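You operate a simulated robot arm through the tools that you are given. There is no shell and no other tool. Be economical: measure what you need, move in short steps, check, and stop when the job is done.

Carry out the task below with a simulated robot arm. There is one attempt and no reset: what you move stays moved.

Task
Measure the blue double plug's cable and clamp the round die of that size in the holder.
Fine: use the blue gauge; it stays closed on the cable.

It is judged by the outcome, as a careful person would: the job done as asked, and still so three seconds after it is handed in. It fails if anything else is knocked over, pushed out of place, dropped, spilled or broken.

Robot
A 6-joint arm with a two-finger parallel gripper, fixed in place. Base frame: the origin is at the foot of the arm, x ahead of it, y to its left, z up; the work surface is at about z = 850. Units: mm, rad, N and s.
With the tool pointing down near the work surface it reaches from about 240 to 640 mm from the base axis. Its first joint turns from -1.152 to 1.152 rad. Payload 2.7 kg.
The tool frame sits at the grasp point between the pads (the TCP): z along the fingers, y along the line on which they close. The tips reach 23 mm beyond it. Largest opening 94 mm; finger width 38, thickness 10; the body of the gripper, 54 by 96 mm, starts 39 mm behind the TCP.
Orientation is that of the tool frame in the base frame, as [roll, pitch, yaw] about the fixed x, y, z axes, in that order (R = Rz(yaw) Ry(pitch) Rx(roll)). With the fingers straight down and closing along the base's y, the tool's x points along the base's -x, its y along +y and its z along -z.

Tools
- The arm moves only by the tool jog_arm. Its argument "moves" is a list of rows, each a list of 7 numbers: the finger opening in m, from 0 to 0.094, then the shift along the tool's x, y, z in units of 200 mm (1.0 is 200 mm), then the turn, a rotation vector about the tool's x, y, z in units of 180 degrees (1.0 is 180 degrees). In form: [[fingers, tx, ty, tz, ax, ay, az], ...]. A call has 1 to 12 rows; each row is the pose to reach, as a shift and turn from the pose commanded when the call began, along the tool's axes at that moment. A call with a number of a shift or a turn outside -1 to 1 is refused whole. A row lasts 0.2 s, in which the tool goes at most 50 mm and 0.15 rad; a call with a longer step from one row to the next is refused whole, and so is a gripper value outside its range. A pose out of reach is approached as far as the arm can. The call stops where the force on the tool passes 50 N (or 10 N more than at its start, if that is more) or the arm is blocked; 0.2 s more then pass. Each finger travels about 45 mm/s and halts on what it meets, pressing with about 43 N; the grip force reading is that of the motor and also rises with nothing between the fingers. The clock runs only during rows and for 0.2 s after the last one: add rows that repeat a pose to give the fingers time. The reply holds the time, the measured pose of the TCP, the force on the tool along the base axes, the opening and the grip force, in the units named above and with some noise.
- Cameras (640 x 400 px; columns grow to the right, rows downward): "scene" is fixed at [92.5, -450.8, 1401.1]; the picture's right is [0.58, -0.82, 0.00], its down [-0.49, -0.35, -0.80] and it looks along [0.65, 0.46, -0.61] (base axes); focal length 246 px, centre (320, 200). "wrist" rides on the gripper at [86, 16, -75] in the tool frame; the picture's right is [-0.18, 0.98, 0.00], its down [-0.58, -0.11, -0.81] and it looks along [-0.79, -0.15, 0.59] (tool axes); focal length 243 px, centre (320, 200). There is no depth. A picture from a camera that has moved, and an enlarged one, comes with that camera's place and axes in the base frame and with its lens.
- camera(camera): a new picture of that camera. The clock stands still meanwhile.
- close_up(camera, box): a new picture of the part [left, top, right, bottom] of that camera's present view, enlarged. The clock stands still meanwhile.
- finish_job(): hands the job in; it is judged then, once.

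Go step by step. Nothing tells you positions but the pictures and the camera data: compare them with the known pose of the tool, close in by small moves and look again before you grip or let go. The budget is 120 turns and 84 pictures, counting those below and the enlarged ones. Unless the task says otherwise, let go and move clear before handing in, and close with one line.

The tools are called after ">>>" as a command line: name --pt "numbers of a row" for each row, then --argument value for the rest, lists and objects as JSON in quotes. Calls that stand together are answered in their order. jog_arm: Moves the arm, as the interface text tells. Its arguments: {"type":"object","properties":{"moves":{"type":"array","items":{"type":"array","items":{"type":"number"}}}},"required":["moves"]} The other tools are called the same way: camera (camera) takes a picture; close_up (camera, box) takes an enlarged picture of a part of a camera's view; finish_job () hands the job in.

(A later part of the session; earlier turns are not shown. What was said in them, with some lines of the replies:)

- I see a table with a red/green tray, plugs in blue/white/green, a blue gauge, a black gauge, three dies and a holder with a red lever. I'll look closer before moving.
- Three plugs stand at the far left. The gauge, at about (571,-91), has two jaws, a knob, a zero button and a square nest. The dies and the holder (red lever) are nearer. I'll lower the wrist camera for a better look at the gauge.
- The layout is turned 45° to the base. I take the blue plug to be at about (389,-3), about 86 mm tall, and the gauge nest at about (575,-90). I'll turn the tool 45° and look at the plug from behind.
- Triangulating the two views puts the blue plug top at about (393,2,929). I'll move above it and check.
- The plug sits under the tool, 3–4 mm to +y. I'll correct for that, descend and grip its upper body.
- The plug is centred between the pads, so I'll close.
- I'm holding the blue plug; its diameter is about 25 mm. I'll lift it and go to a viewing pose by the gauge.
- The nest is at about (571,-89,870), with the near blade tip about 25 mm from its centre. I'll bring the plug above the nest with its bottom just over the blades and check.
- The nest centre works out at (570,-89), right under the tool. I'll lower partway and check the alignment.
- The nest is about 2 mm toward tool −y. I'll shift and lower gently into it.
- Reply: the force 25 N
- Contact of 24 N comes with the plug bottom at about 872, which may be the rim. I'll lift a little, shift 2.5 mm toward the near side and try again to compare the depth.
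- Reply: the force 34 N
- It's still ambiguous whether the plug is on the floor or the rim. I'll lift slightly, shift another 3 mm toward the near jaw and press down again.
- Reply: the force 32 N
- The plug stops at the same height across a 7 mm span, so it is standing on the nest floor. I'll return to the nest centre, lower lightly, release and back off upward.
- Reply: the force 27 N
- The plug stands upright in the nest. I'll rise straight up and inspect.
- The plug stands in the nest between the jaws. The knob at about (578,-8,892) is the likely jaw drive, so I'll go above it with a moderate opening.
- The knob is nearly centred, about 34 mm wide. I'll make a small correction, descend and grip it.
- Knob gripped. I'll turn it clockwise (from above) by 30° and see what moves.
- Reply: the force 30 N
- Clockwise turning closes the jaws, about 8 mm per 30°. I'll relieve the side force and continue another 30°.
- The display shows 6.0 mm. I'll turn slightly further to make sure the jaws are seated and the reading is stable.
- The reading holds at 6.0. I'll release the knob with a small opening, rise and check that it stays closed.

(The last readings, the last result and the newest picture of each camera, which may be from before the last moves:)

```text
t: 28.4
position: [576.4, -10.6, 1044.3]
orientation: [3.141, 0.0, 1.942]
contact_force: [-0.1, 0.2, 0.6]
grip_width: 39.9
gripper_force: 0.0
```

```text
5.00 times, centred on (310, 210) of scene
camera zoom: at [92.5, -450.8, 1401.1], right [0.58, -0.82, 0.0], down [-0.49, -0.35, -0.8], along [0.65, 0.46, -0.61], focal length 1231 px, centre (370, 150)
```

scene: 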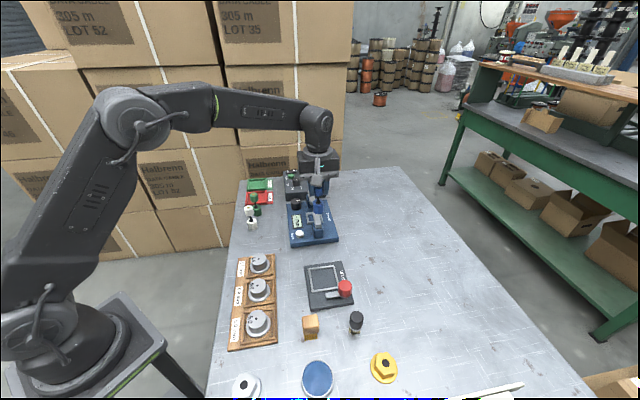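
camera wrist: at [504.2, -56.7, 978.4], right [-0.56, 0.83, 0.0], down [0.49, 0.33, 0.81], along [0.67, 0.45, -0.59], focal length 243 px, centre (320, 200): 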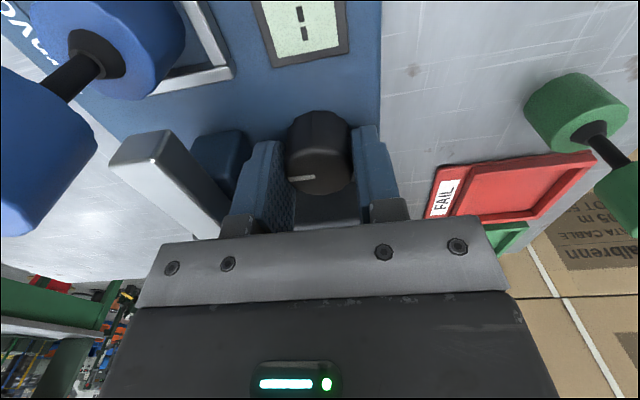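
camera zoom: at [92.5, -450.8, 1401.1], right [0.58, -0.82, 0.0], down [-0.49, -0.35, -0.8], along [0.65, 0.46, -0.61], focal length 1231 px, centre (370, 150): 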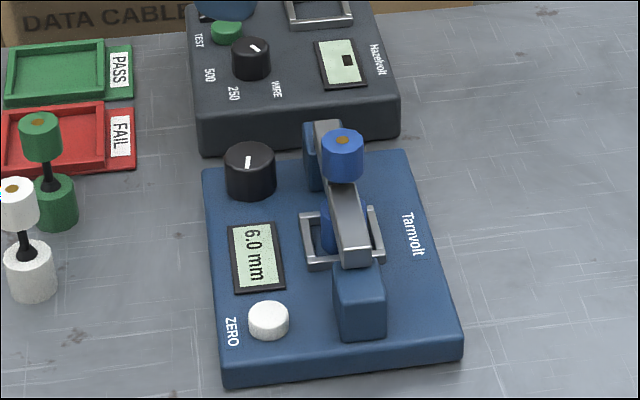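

The gauge stays closed at 6.0 mm, so the 6.0 die (middle of the rack, about (284,-136)) is the one. I'll turn the tool back and travel to the rack in two calls.

>>> jog_arm --pt "0.06 -0.006 -0.086 0 0 0 -0.045" --pt "0.06 -0.012 -0.172 0 0 0 -0.09" --pt "0.06 -0.018 -0.258 0 0 0 -0.135" --pt "0.06 -0.024 -0.344 0 0 0 -0.18" --pt "0.06 -0.03 -0.43 0 0 0 -0.225" --pt "0.06 -0.036 -0.516 0 0 0 -0.27" --pt "0.06 -0.042 -0.602 0 0 0 -0.315" --pt "0.07 -0.048 -0.688 0 0 0 -0.36" --pt "0.07 -0.054 -0.774 0 0 0 -0.405" --pt "0.07 -0.06 -0.86 0 0 0 -0.45" --pt "0.07 -0.063 -0.95 0 0 0 -0.495" --pt "0.07 -0.063 -0.95 0 0 0 -0.495"

```text
t: 31.0
position: [404.2, -90.8, 1044.1]
orientation: [3.14, 0.002, -2.786]
contact_force: [-0.4, 0.1, 0.8]
grip_width: 70.0
gripper_force: 0.1
```

>>> jog_arm --pt "0.07 0.2 -0.015 0 0 0 -0.04" --pt "0.07 0.4 -0.03 0 0 0 -0.08" --pt "0.07 0.6 -0.05 0 0 0 -0.12" --pt "0.07 0.78 -0.067 0 0 0 -0.137" --pt "0.07 0.78 -0.067 0 0 0 -0.137"

>>> camera --camera "wrist"

```text
t: 32.2
position: [262.7, -159.3, 1044.0]
orientation: [3.141, 0.004, -2.357]
contact_force: [-0.5, 0.5, -0.3]
grip_width: 69.9
gripper_force: 0.1
```

```text
37 pictures are left
camera wrist: at [190.9, -208.8, 1118.0], right [-0.57, 0.82, 0.0], down [0.49, 0.33, 0.81], along [0.67, 0.46, -0.59], focal length 243 px, centre (320, 200)
```

wrist: 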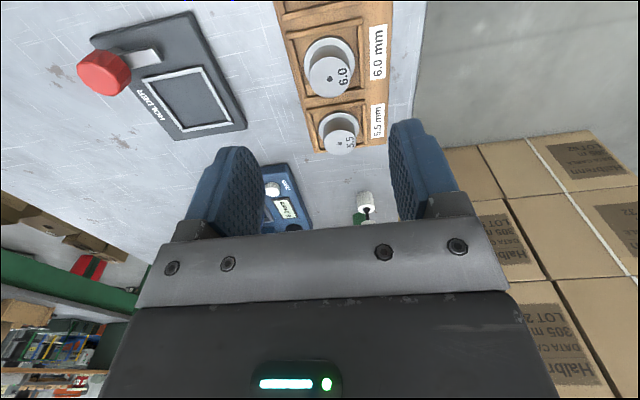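

>>> close_up --camera "wrist" --box '[270, 0, 400, 160]'

>>> close_up --camera "wrist" --box '[70, 0, 260, 150]'

```text
2.50 times, centred on (335, 80) of wrist
camera zoom: at [190.9, -208.8, 1118.0], right [-0.57, 0.82, 0.0], down [0.49, 0.33, 0.81], along [0.67, 0.46, -0.59], focal length 606 px, centre (282, 500)
```

zoom: 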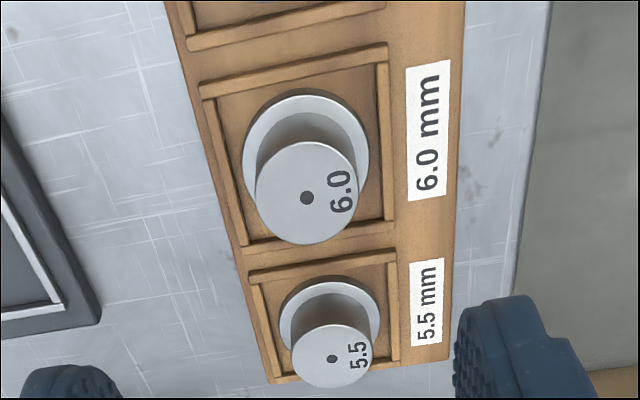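

```text
2.67 times, centred on (165, 75) of wrist
camera zoom: at [190.9, -208.8, 1118.0], right [-0.57, 0.82, 0.0], down [0.49, 0.33, 0.81], along [0.67, 0.46, -0.59], focal length 647 px, centre (733, 533)
```

zoom: 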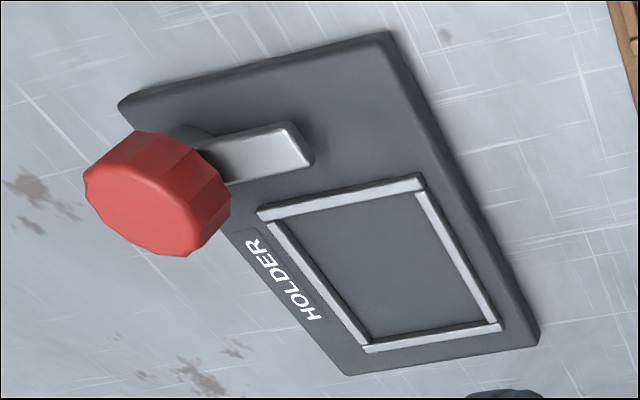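

The die's hole is at about (285.5,-132) with its top at about 885, and the boss is about 39 mm wide. I'll move above it.

>>> jog_arm --pt "0.07 -0.1 0.01 0.1 0 0 0" --pt "0.07 -0.177 0.016 0.25 0 0 0" --pt "0.07 -0.177 0.016 0.45 0 0 0" --pt "0.07 -0.177 0.016 0.57 0 0 0" --pt "0.07 -0.177 0.016 0.57 0 0 0"

>>> camera --camera "wrist"

```text
t: 33.4
position: [285.5, -129.9, 929.9]
orientation: [-3.141, 0.002, -2.356]
contact_force: [-0.8, -0.6, -0.7]
grip_width: 70.1
gripper_force: 0.0
```

```text
34 pictures are left
camera wrist: at [213.8, -180.3, 1004.8], right [-0.56, 0.83, 0.0], down [0.49, 0.33, 0.81], along [0.67, 0.46, -0.59], focal length 243 px, centre (320, 200)
```

wrist: 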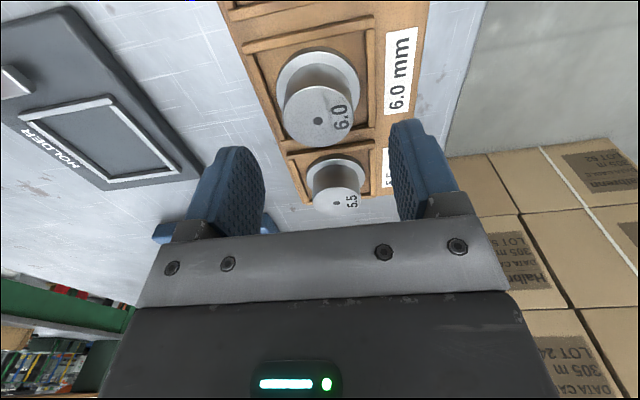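

>>> jog_arm --pt "0.07 0.005 -0.012 0.06 0 0 0" --pt "0.07 0.005 -0.012 0.14 0 0 0" --pt "0.07 0.005 -0.012 0.19 0 0 0" --pt "0.07 0.005 -0.012 0.19 0 0 0"

>>> close_up --camera "wrist" --box '[200, 60, 440, 240]'

>>> close_up --camera "scene" --box '[225, 245, 305, 325]'

```text
t: 34.4
position: [286.5, -132.4, 892.6]
orientation: [3.142, 0.002, -2.356]
contact_force: [-0.3, 0.4, -0.3]
grip_width: 69.9
gripper_force: 0.0
```

```text
2.22 times, centred on (320, 150) of wrist
camera zoom: at [214.2, -182.6, 967.1], right [-0.56, 0.83, 0.0], down [0.49, 0.33, 0.81], along [0.67, 0.46, -0.59], focal length 539 px, centre (320, 311)
```

zoom: 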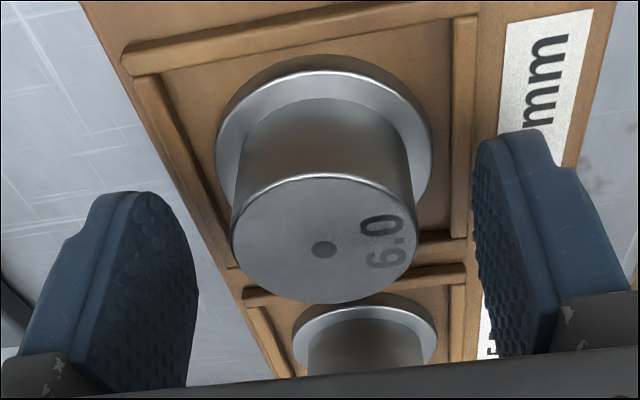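

```text
5.00 times, centred on (265, 285) of scene
camera zoom: at [92.5, -450.8, 1401.1], right [0.58, -0.82, 0.0], down [-0.49, -0.35, -0.8], along [0.65, 0.46, -0.61], focal length 1231 px, centre (595, -225)
```

zoom: 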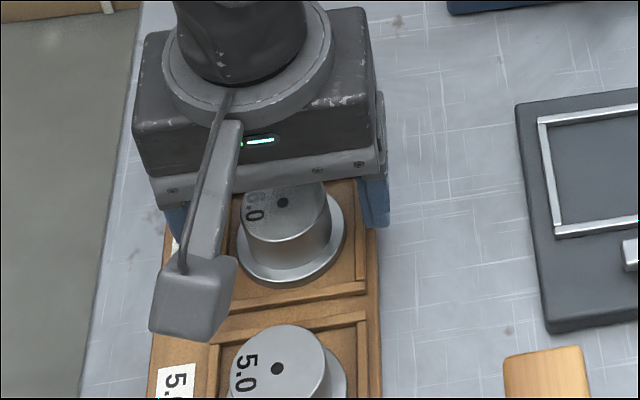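

Aligned, with tips about 15 mm down the boss. I'll close and lift.

>>> jog_arm --pt "0.03 0 0 0 0 0 0" --pt "0.03 0 0 0 0 0 0" --pt "0.03 0 0 0 0 0 0" --pt "0.03 0 0 0 0 0 0" --pt "0.03 0 0 -0.05 0 0 0" --pt "0.03 0 0 -0.25 0 0 0" --pt "0.03 0 0 -0.45 0 0 0" --pt "0.03 0 0 -0.45 0 0 0"

>>> camera --camera "wrist"

>>> close_up --camera "scene" --box '[220, 210, 380, 330]'

```text
t: 36.2
position: [286.3, -133.1, 983.4]
orientation: [3.141, 0.002, -2.358]
contact_force: [0.2, -0.1, 0.1]
grip_width: 29.8
gripper_force: 0.1
```

```text
31 pictures are left
camera wrist: at [214.0, -182.9, 1057.9], right [-0.56, 0.83, 0.0], down [0.49, 0.33, 0.81], along [0.67, 0.46, -0.59], focal length 243 px, centre (320, 200)
```

wrist: 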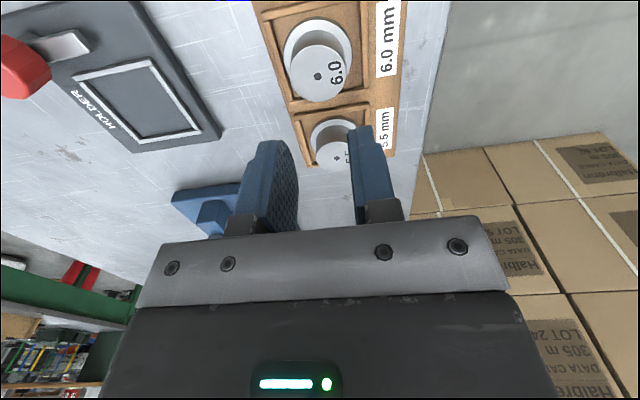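

```text
3.33 times, centred on (300, 270) of scene
camera zoom: at [92.5, -450.8, 1401.1], right [0.58, -0.82, 0.0], down [-0.49, -0.35, -0.8], along [0.65, 0.46, -0.61], focal length 821 px, centre (387, -33)
```

zoom: 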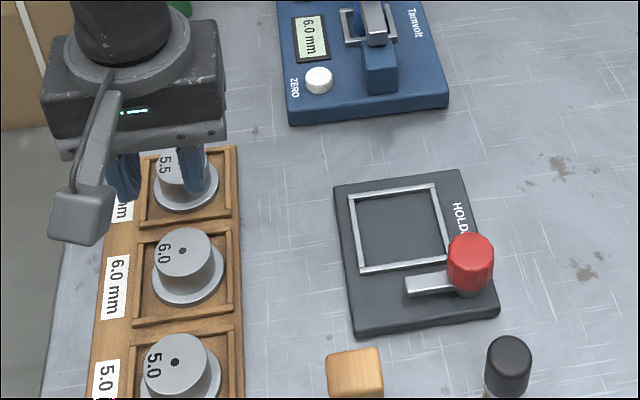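

The fingers came up empty at 30 mm opening, and the die is still in its pocket, undisturbed. I'll reopen, go down a bit deeper, close, and read the width before lifting.

>>> jog_arm --pt "0.07 0 0 0 0 0 0" --pt "0.07 0 0 0 0 0 0" --pt "0.07 0 -0.002 0.15 0 0 0" --pt "0.07 0 -0.002 0.35 0 0 0" --pt "0.07 0 -0.002 0.45 0 0 0" --pt "0.07 0 -0.002 0.47 0 0 0" --pt "0.07 0 -0.002 0.47 0 0 0"

>>> close_up --camera "wrist" --box '[200, 60, 440, 240]'

```text
t: 37.8
position: [287.0, -131.7, 886.9]
orientation: [3.141, 0.003, -2.356]
contact_force: [0.2, -0.6, -0.5]
grip_width: 70.2
gripper_force: 0.0
```

```text
2.22 times, centred on (320, 150) of wrist
camera zoom: at [214.3, -182.1, 962.7], right [-0.56, 0.83, 0.0], down [0.49, 0.33, 0.81], along [0.67, 0.46, -0.59], focal length 539 px, centre (320, 311)
```

zoom: 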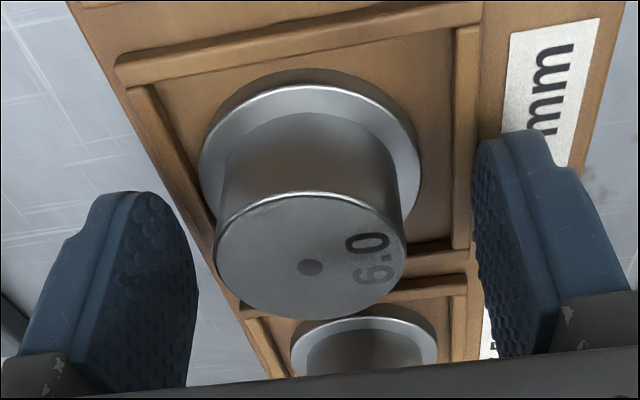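

>>> jog_arm --pt "0.07 0 -0.01 0 0 0 0" --pt "0.03 0 -0.01 0 0 0 0" --pt "0.03 0 -0.01 0 0 0 0" --pt "0.03 0 -0.01 0 0 0 0" --pt "0.03 0 -0.01 0 0 0 0"

>>> close_up --camera "wrist" --box '[200, 60, 440, 240]'

```text
t: 39.0
position: [288.2, -134.1, 887.8]
orientation: [3.14, 0.002, -2.357]
contact_force: [-2.0, -1.6, -0.1]
grip_width: 39.0
gripper_force: 43.0
```

```text
2.22 times, centred on (320, 150) of wrist
camera zoom: at [215.5, -183.9, 963.0], right [-0.56, 0.83, 0.0], down [0.49, 0.33, 0.81], along [0.67, 0.46, -0.59], focal length 539 px, centre (320, 311)
```

zoom: 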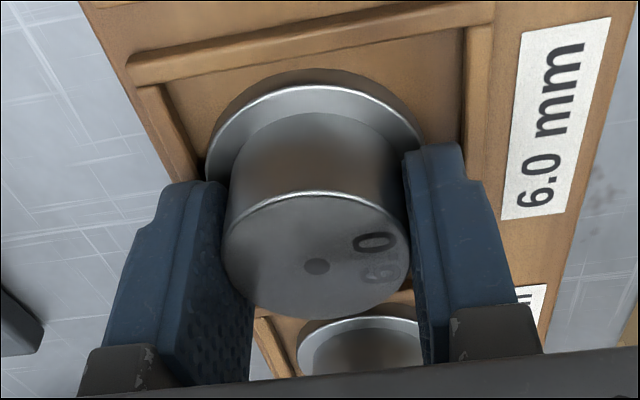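

Gripped at 39 mm this time. I'll lift slowly.

>>> jog_arm --pt "0.03 0 0 -0.01 0 0 0" --pt "0.03 0 0 -0.03 0 0 0" --pt "0.03 0 0 -0.06 0 0 0" --pt "0.03 0 0 -0.1 0 0 0" --pt "0.03 0 0 -0.14 0 0 0"

>>> close_up --camera "wrist" --box '[200, 60, 440, 240]'

```text
t: 40.2
position: [287.5, -132.5, 917.1]
orientation: [-3.141, 0.003, -2.355]
contact_force: [0.3, 0.8, -3.3]
grip_width: 39.3
gripper_force: 43.0
```

```text
2.22 times, centred on (320, 150) of wrist
camera zoom: at [215.4, -183.7, 990.9], right [-0.56, 0.83, 0.0], down [0.49, 0.33, 0.81], along [0.67, 0.46, -0.59], focal length 539 px, centre (320, 311)
```

zoom: 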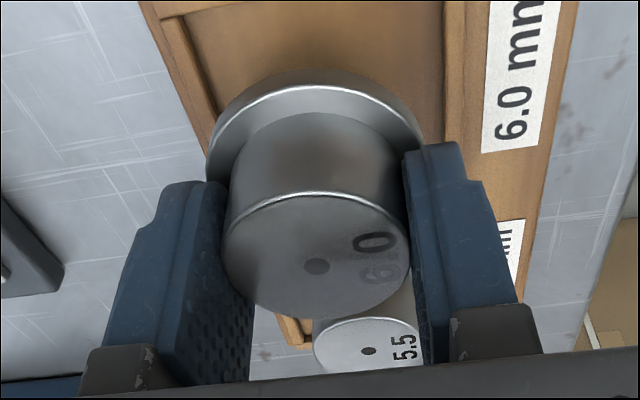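

The die is lifted, with about 3 N of load. The holder frame centre is at about (404.5,-240,866) and the lever knob at about (399,-307). I'll carry the die above the frame.

>>> jog_arm --pt "0.03 0 0 -0.1 0 0 0" --pt "0.03 -0.004 -0.08 -0.2 0 0 0" --pt "0.03 -0.01 -0.25 -0.2 0 0 0" --pt "0.03 -0.018 -0.43 -0.2 0 0 0" --pt "0.03 -0.026 -0.61 -0.2 0 0 0" --pt "0.03 -0.034 -0.75 -0.2 0 0 0" --pt "0.03 -0.034 -0.794 -0.2 0 0 0" --pt "0.03 -0.034 -0.794 -0.2 0 0 0"

>>> camera --camera "wrist"

>>> close_up --camera "scene" --box '[290, 230, 370, 320]'

```text
t: 42.0
position: [405.4, -240.3, 954.7]
orientation: [3.141, 0.002, -2.36]
contact_force: [-0.3, 0.3, -2.5]
grip_width: 39.1
gripper_force: 43.2
```

```text
26 pictures are left
camera wrist: at [332.5, -291.7, 1030.7], right [-0.56, 0.83, 0.0], down [0.49, 0.33, 0.81], along [0.67, 0.46, -0.59], focal length 243 px, centre (320, 200)
```

wrist: 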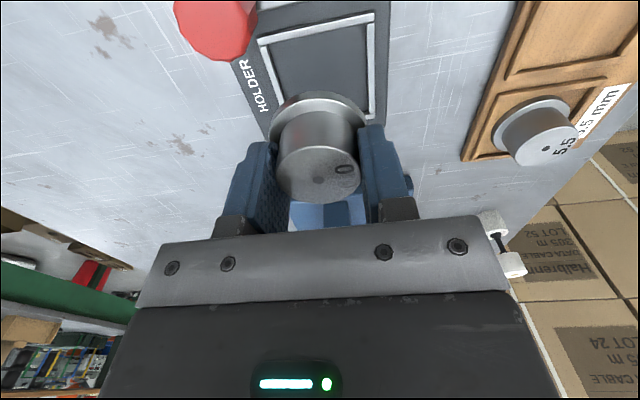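

```text
4.44 times, centred on (330, 275) of scene
camera zoom: at [92.6, -450.9, 1401.0], right [0.58, -0.82, 0.0], down [-0.49, -0.35, -0.8], along [0.65, 0.46, -0.61], focal length 1094 px, centre (276, -133)
```

zoom: 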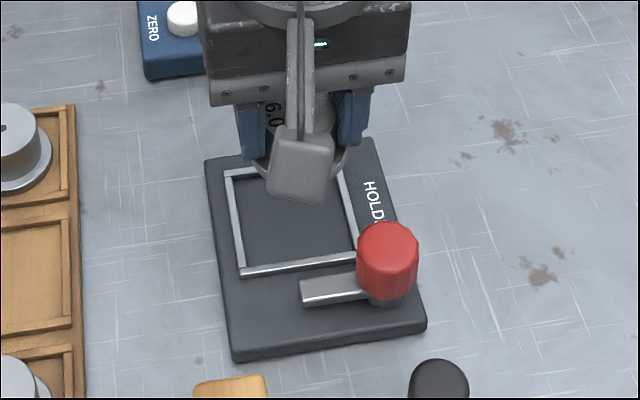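

The frame centre works out to (405.4,-239), right below. I'll lower to just above the frame and check.

>>> jog_arm --pt "0.03 0 0.004 0.08 0 0 0" --pt "0.03 0 0.004 0.16 0 0 0" --pt "0.03 0 0.004 0.21 0 0 0" --pt "0.03 0 0.004 0.21 0 0 0"

>>> close_up --camera "wrist" --box '[200, 0, 440, 220]'

>>> close_up --camera "scene" --box '[290, 230, 370, 320]'

```text
t: 43.0
position: [404.2, -240.7, 915.6]
orientation: [-3.142, 0.0, -2.356]
contact_force: [0.7, 0.8, -2.9]
grip_width: 38.7
gripper_force: 42.8
```

```text
1.82 times, centred on (320, 110) of wrist
camera zoom: at [332.0, -290.6, 989.1], right [-0.56, 0.83, 0.0], down [0.49, 0.33, 0.81], along [0.67, 0.46, -0.59], focal length 441 px, centre (320, 364)
```

zoom: 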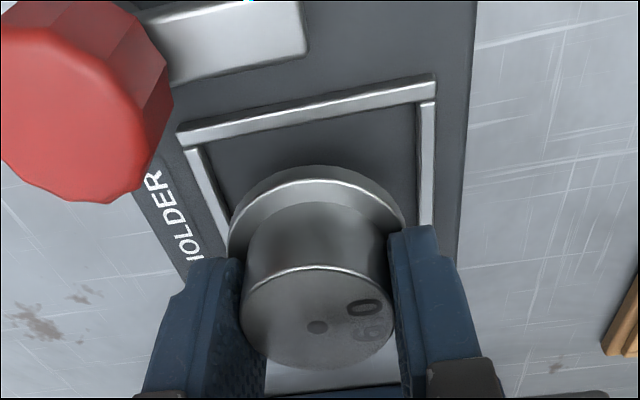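

```text
4.44 times, centred on (330, 275) of scene
camera zoom: at [92.6, -450.9, 1401.0], right [0.58, -0.82, 0.0], down [-0.49, -0.35, -0.8], along [0.65, 0.46, -0.61], focal length 1094 px, centre (276, -133)
```

zoom: 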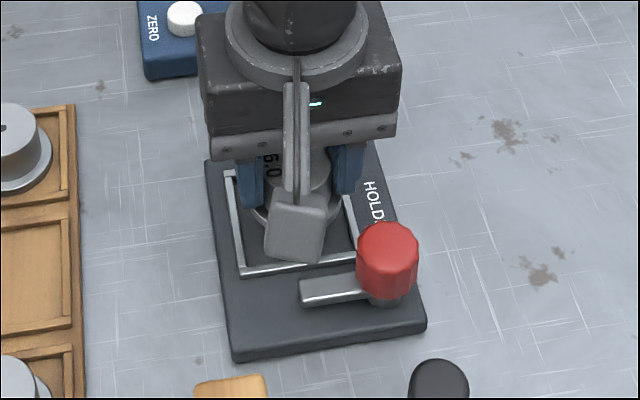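

>>> jog_arm --pt "0.03 0 0.005 0.03 0 0 0" --pt "0.03 0 0.005 0.06 0 0 0" --pt "0.03 0 0.005 0.08 0 0 0" --pt "0.03 0 0.005 0.095 0 0 0" --pt "0.03 0 0.005 0.105 0 0 0"

>>> close_up --camera "wrist" --box '[200, 0, 440, 220]'

```text
t: 44.2
position: [403.6, -239.7, 893.9]
orientation: [-3.141, 0.002, -2.356]
contact_force: [0.6, -0.4, -3.7]
grip_width: 39.1
gripper_force: 43.0
```

```text
1.82 times, centred on (320, 110) of wrist
camera zoom: at [331.2, -290.3, 968.0], right [-0.56, 0.83, 0.0], down [0.49, 0.33, 0.81], along [0.67, 0.46, -0.59], focal length 441 px, centre (320, 364)
```

zoom: 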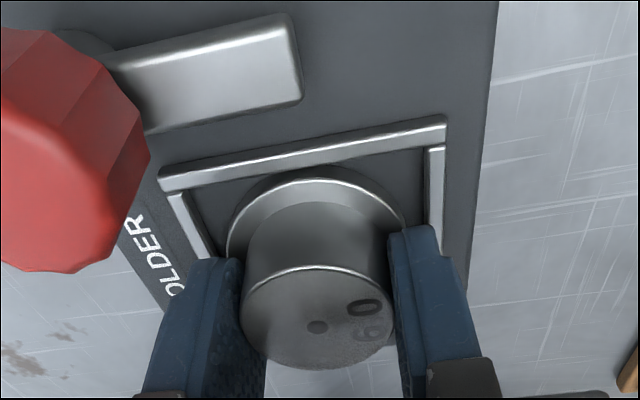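

No contact yet and the flange looks to be inside the frame. I'll continue in 2 mm steps until it touches.

>>> jog_arm --pt "0.03 -0.004 0 0.01 0 0 0" --pt "0.03 -0.004 0 0.02 0 0 0" --pt "0.03 -0.004 0 0.02 0 0 0"

```text
t: 45.0
position: [404.5, -241.0, 892.0]
orientation: [-3.136, 0.002, -2.357]
contact_force: [-14.2, 5.1, 39.3]
grip_width: 39.2
gripper_force: 42.9
```

>>> close_up --camera "wrist" --box '[230, 40, 410, 200]'

>>> close_up --camera "scene" --box '[300, 250, 360, 310]'

```text
2.50 times, centred on (320, 120) of wrist
camera zoom: at [331.6, -290.0, 966.8], right [-0.56, 0.83, 0.0], down [0.48, 0.34, 0.81], along [0.67, 0.45, -0.59], focal length 606 px, centre (320, 400)
```

zoom: 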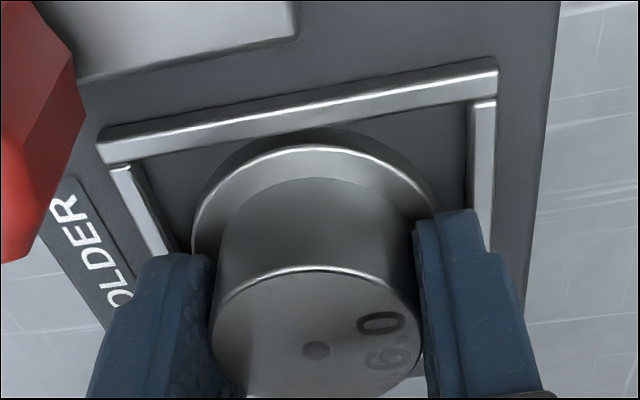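

```text
6.67 times, centred on (330, 280) of scene
camera zoom: at [91.7, -450.4, 1401.3], right [0.58, -0.82, 0.0], down [-0.49, -0.35, -0.8], along [0.65, 0.46, -0.61], focal length 1642 px, centre (253, -333)
```

zoom: 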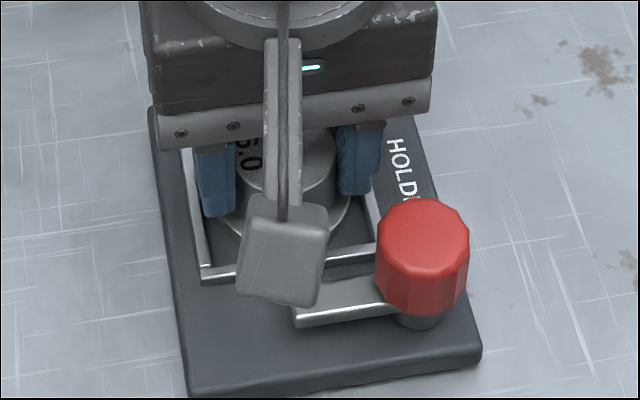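

It appears to be seated. I'll unload, open just slightly, rise, then open fully and check.

>>> jog_arm --pt "0.03 0 0 -0.012 0 0 0" --pt "0.042 0 0 -0.012 0 0 0" --pt "0.042 0 0 -0.012 0 0 0" --pt "0.043 0 0 -0.04 0 0 0" --pt "0.055 0 0 -0.08 0 0 0" --pt "0.065 0 0 -0.2 0 0 0" --pt "0.065 0.1 0 -0.4 0 0 0" --pt "0.065 0.3 0 -0.55 0 0 0" --pt "0.065 0.3 0 -0.55 0 0 0"

>>> close_up --camera "wrist" --box '[200, 0, 440, 150]'

>>> close_up --camera "scene" --box '[300, 250, 360, 310]'

```text
t: 47.0
position: [361.4, -282.0, 998.8]
orientation: [3.141, 0.002, -2.356]
contact_force: [0.3, 0.1, 1.0]
grip_width: 65.2
gripper_force: 0.1
```

```text
2.67 times, centred on (320, 75) of wrist
camera zoom: at [289.0, -332.2, 1074.3], right [-0.56, 0.83, 0.0], down [0.49, 0.33, 0.81], along [0.67, 0.46, -0.59], focal length 647 px, centre (320, 533)
```

zoom: 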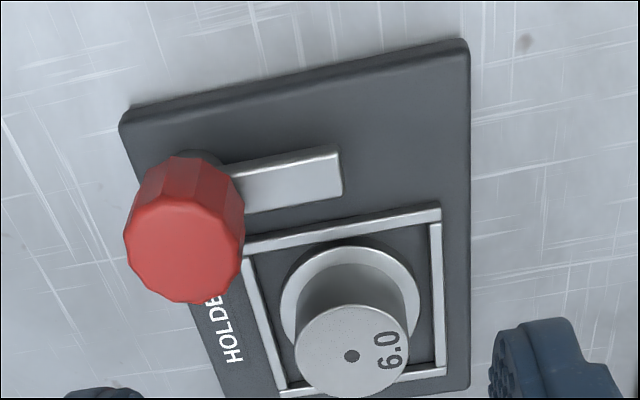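

```text
6.67 times, centred on (330, 280) of scene
camera zoom: at [92.5, -450.8, 1401.1], right [0.58, -0.82, 0.0], down [-0.49, -0.35, -0.8], along [0.65, 0.46, -0.61], focal length 1642 px, centre (253, -333)
```

zoom: 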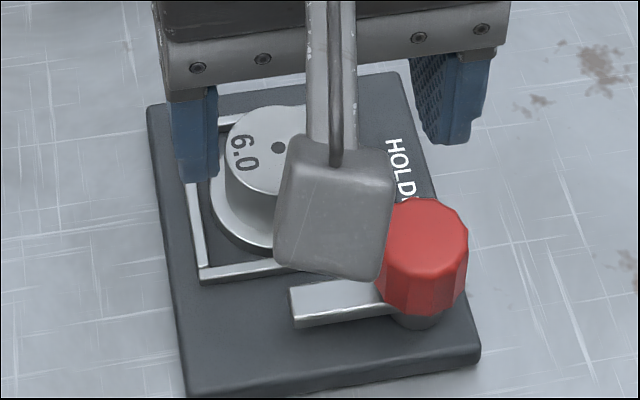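

The die sits flat inside the frame. The lever knob is at about (396.5,-307.5), with its top at about 903. I'll go above it with a 50 mm opening.

>>> jog_arm --pt "0.05 -0.017 -0.107 0 0 0 0" --pt "0.05 -0.034 -0.214 0 0 0 0" --pt "0.05 -0.034 -0.214 0.15 0 0 0" --pt "0.05 -0.034 -0.214 0.25 0 0 0" --pt "0.05 -0.034 -0.214 0.25 0 0 0"

>>> close_up --camera "wrist" --box '[180, 20, 460, 240]'

```text
t: 48.2
position: [396.1, -308.2, 948.9]
orientation: [-3.141, 0.003, -2.357]
contact_force: [-0.3, -0.3, 0.0]
grip_width: 50.2
gripper_force: 0.0
```

```text
1.82 times, centred on (320, 130) of wrist
camera zoom: at [324.2, -357.7, 1023.9], right [-0.56, 0.83, 0.0], down [0.49, 0.33, 0.81], along [0.67, 0.46, -0.59], focal length 441 px, centre (320, 327)
```

zoom: 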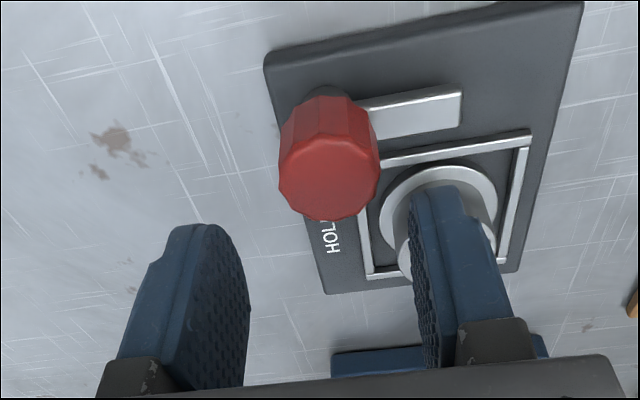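

>>> jog_arm --pt "0.05 0 0.014 0.05 0 0 0" --pt "0.05 0 0.014 0.13 0 0 0" --pt "0.05 0 0.014 0.2 0 0 0" --pt "0.05 0 0.014 0.21 0 0 0" --pt "0.02 0 0.014 0.21 0 0 0" --pt "0.02 0 0.014 0.21 0 0 0" --pt "0.02 0 0.014 0.21 0 0 0"

>>> close_up --camera "wrist" --box '[180, 20, 460, 240]'

```text
t: 49.8
position: [395.2, -305.0, 907.0]
orientation: [3.141, 0.002, -2.356]
contact_force: [-0.4, 1.7, 0.8]
grip_width: 31.6
gripper_force: 45.0
```

```text
1.82 times, centred on (320, 130) of wrist
camera zoom: at [322.0, -355.4, 982.2], right [-0.56, 0.83, 0.0], down [0.49, 0.33, 0.81], along [0.67, 0.46, -0.59], focal length 441 px, centre (320, 327)
```

zoom: 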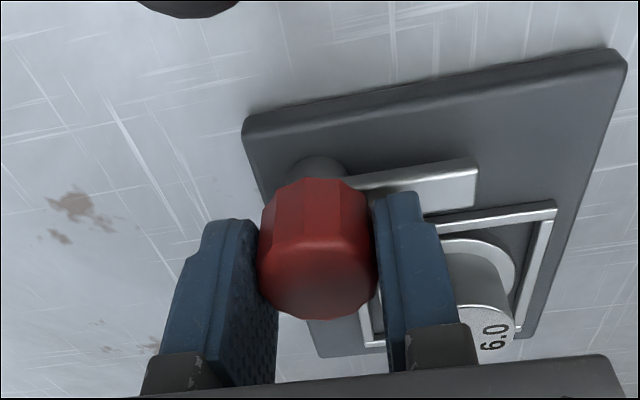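

The knob is gripped. I'll swing the lever clockwise by 30° first.

>>> jog_arm --pt "0.02 0 0 0 0 0 0.042" --pt "0.02 0 0 0 0 0 0.084" --pt "0.02 0 0 0 0 0 0.126" --pt "0.02 0 0 0 0 0 0.167" --pt "0.02 0 0 0 0 0 0.167"

>>> close_up --camera "scene" --box '[295, 245, 365, 315]'

```text
t: 51.0
position: [395.6, -306.0, 907.8]
orientation: [-3.141, 0.001, -2.883]
contact_force: [4.7, -12.3, -6.4]
grip_width: 30.9
gripper_force: 45.2
```

```text
5.71 times, centred on (330, 280) of scene
camera zoom: at [92.8, -451.2, 1400.9], right [0.58, -0.82, 0.0], down [-0.49, -0.35, -0.8], along [0.65, 0.46, -0.61], focal length 1407 px, centre (263, -257)
```

zoom: 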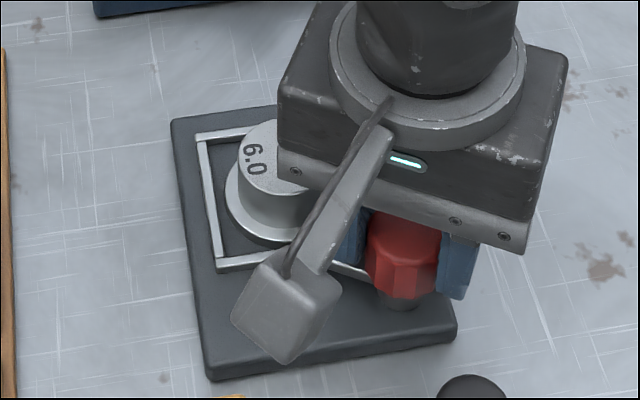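

>>> jog_arm --pt "0.02 0 -0.005 0.002 0 0 0.042" --pt "0.02 0 -0.005 0.002 0 0 0.084" --pt "0.02 0 -0.005 0.002 0 0 0.12" --pt "0.02 0 -0.005 0.002 0 0 0.12"

>>> close_up --camera "scene" --box '[295, 245, 365, 315]'

>>> camera --camera "wrist"

```text
t: 52.0
position: [396.5, -307.8, 907.9]
orientation: [-3.14, 0.005, 3.024]
contact_force: [4.8, -17.0, 4.9]
grip_width: 31.3
gripper_force: 45.4
```

```text
5.71 times, centred on (330, 280) of scene
camera zoom: at [92.6, -451.2, 1400.9], right [0.58, -0.82, 0.0], down [-0.49, -0.35, -0.8], along [0.65, 0.46, -0.61], focal length 1407 px, centre (263, -257)
```

zoom: 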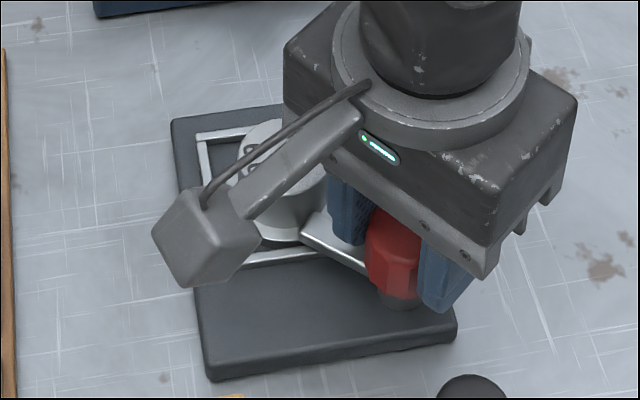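

```text
13 pictures are left
camera wrist: at [311.7, -281.6, 982.1], right [0.3, 0.95, 0.0], down [0.56, -0.17, 0.81], along [0.77, -0.24, -0.59], focal length 243 px, centre (320, 200)
```

wrist: 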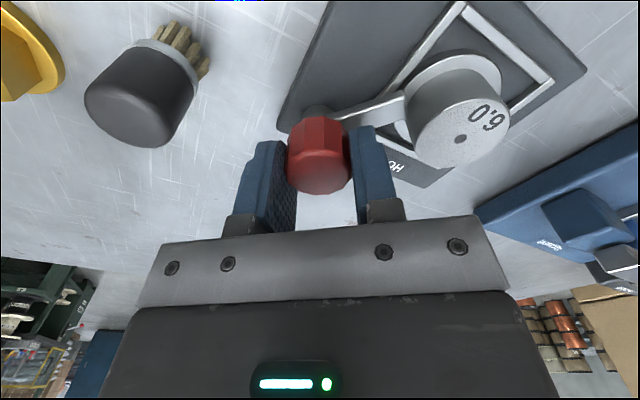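

>>> close_up --camera "wrist" --box '[280, 20, 540, 210]'

```text
2.11 times, centred on (410, 115) of wrist
camera zoom: at [311.7, -281.6, 982.1], right [0.3, 0.95, 0.0], down [0.56, -0.17, 0.81], along [0.77, -0.24, -0.59], focal length 511 px, centre (130, 379)
```

zoom: 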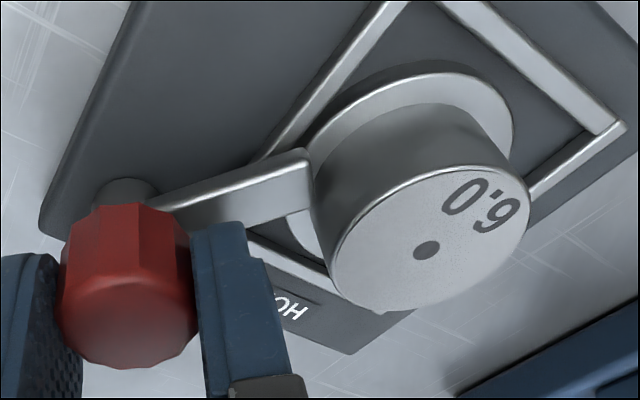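

The lever bar now overlaps the flange, pointing at the die's centre. I'll nudge a few degrees further to feel for a stop.

>>> jog_arm --pt "0.02 0 -0.006 0 0 0 0.0" --pt "0.02 0 -0.006 0 0 0 0.02" --pt "0.02 0 -0.006 0 0 0 0.04" --pt "0.02 0 -0.006 0 0 0 0.04"

>>> close_up --camera "wrist" --box '[280, 20, 540, 210]'

```text
t: 53.0
position: [393.7, -309.8, 906.5]
orientation: [-3.141, 0.003, 2.896]
contact_force: [0.2, -9.4, 14.3]
grip_width: 31.7
gripper_force: 44.4
```

```text
2.11 times, centred on (410, 115) of wrist
camera zoom: at [314.9, -271.7, 981.8], right [0.42, 0.91, 0.0], down [0.54, -0.25, 0.81], along [0.73, -0.34, -0.59], focal length 511 px, centre (130, 379)
```

zoom: 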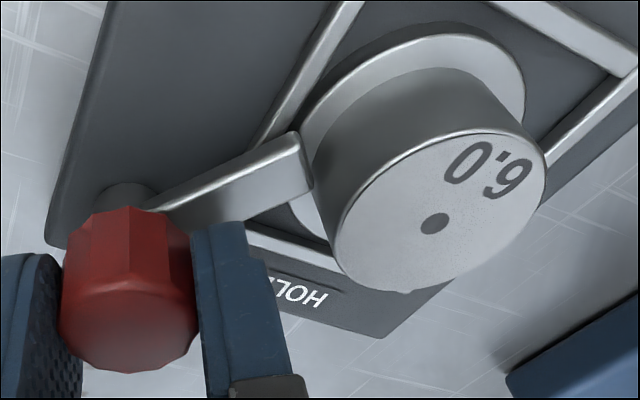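

The lever stopped following while the gripper turned further, so it is against its stop. I'll release, rise clear and inspect.

>>> jog_arm --pt "0.02 0.004 0 0 0 0 0" --pt "0.042 0.004 0 0 0 0 0" --pt "0.042 0.004 0 0 0 0 0" --pt "0.045 0.004 0 -0.08 0 0 0" --pt "0.05 0 0 -0.25 0 0 0" --pt "0.05 0.1 0 -0.45 0 0 0" --pt "0.05 0.3 0 -0.6 0 0 0" --pt "0.05 0.3 0 -0.75 0 0 0" --pt "0.05 0.3 0 -0.75 0 0 0"

>>> close_up --camera "scene" --box '[295, 245, 365, 315]'

>>> close_up --camera "wrist" --box '[280, 0, 500, 150]'

```text
t: 55.0
position: [336.6, -292.6, 1056.5]
orientation: [3.14, 0.0, 2.9]
contact_force: [-0.2, -0.2, -0.2]
grip_width: 50.0
gripper_force: 0.1
```

```text
5.71 times, centred on (330, 280) of scene
camera zoom: at [92.5, -450.8, 1401.1], right [0.58, -0.82, 0.0], down [-0.49, -0.35, -0.8], along [0.65, 0.46, -0.61], focal length 1407 px, centre (263, -257)
```

zoom: 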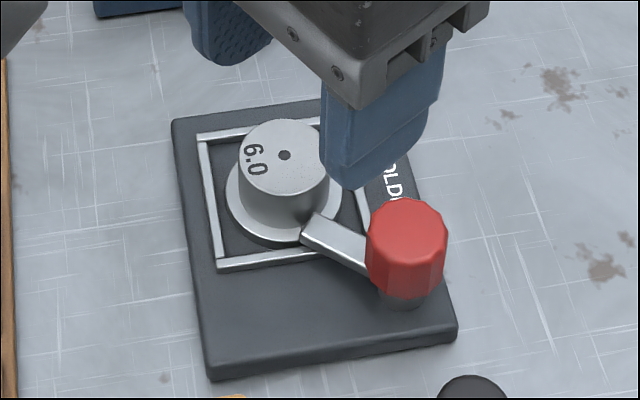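

```text
2.67 times, centred on (390, 75) of wrist
camera zoom: at [256.5, -257.0, 1130.9], right [0.41, 0.91, 0.0], down [0.54, -0.25, 0.81], along [0.73, -0.33, -0.59], focal length 647 px, centre (133, 533)
```

zoom: 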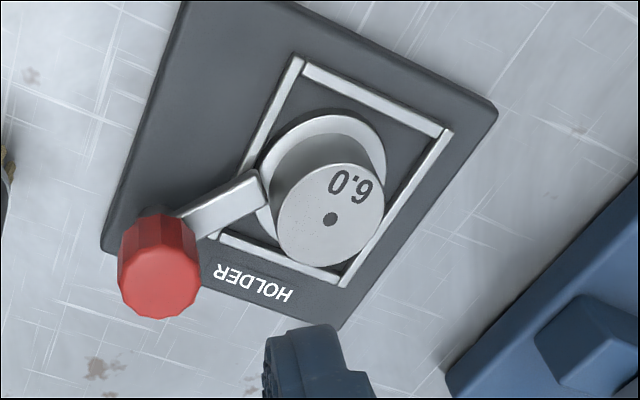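

The die is in the frame with the lever bar over its flange. One last check of the whole scene and the gauge.

>>> camera --camera "scene"

>>> close_up --camera "scene" --box '[225, 170, 355, 250]'

```text
8 pictures are left
```

scene: 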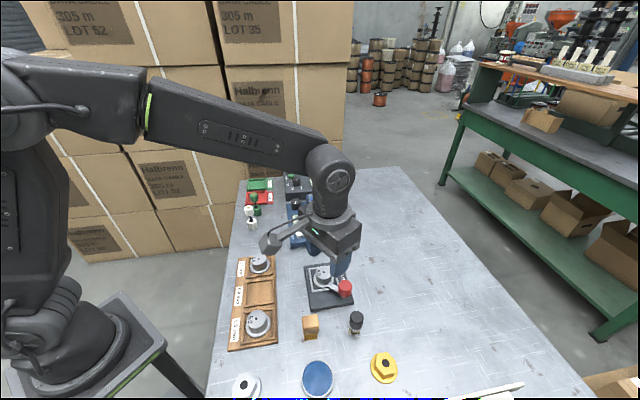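

```text
4.92 times, centred on (290, 210) of scene
camera zoom: at [92.5, -450.8, 1401.1], right [0.58, -0.82, 0.0], down [-0.49, -0.35, -0.8], along [0.65, 0.46, -0.61], focal length 1212 px, centre (468, 151)
```

zoom: 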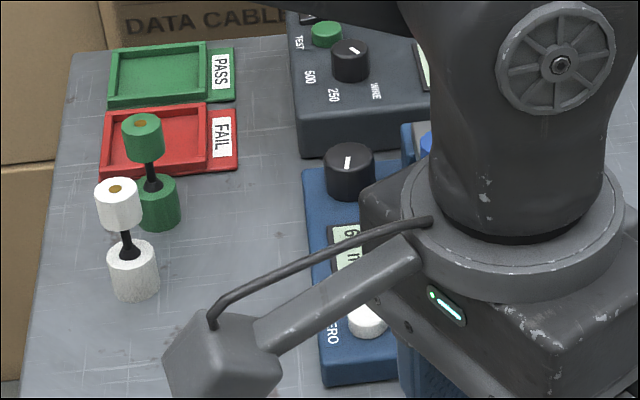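

The gauge still shows its reading, the knob hasn't moved, and everything else is where it was. The arm is clear, so I'm handing in.

>>> finish_job

```text
The job is handed in.
```

The blue plug's cable measured 6.0 mm on the blue gauge, which I left closed on the cable, and the 6.0 round die is in the holder with the lever turned to its stop over the flange.
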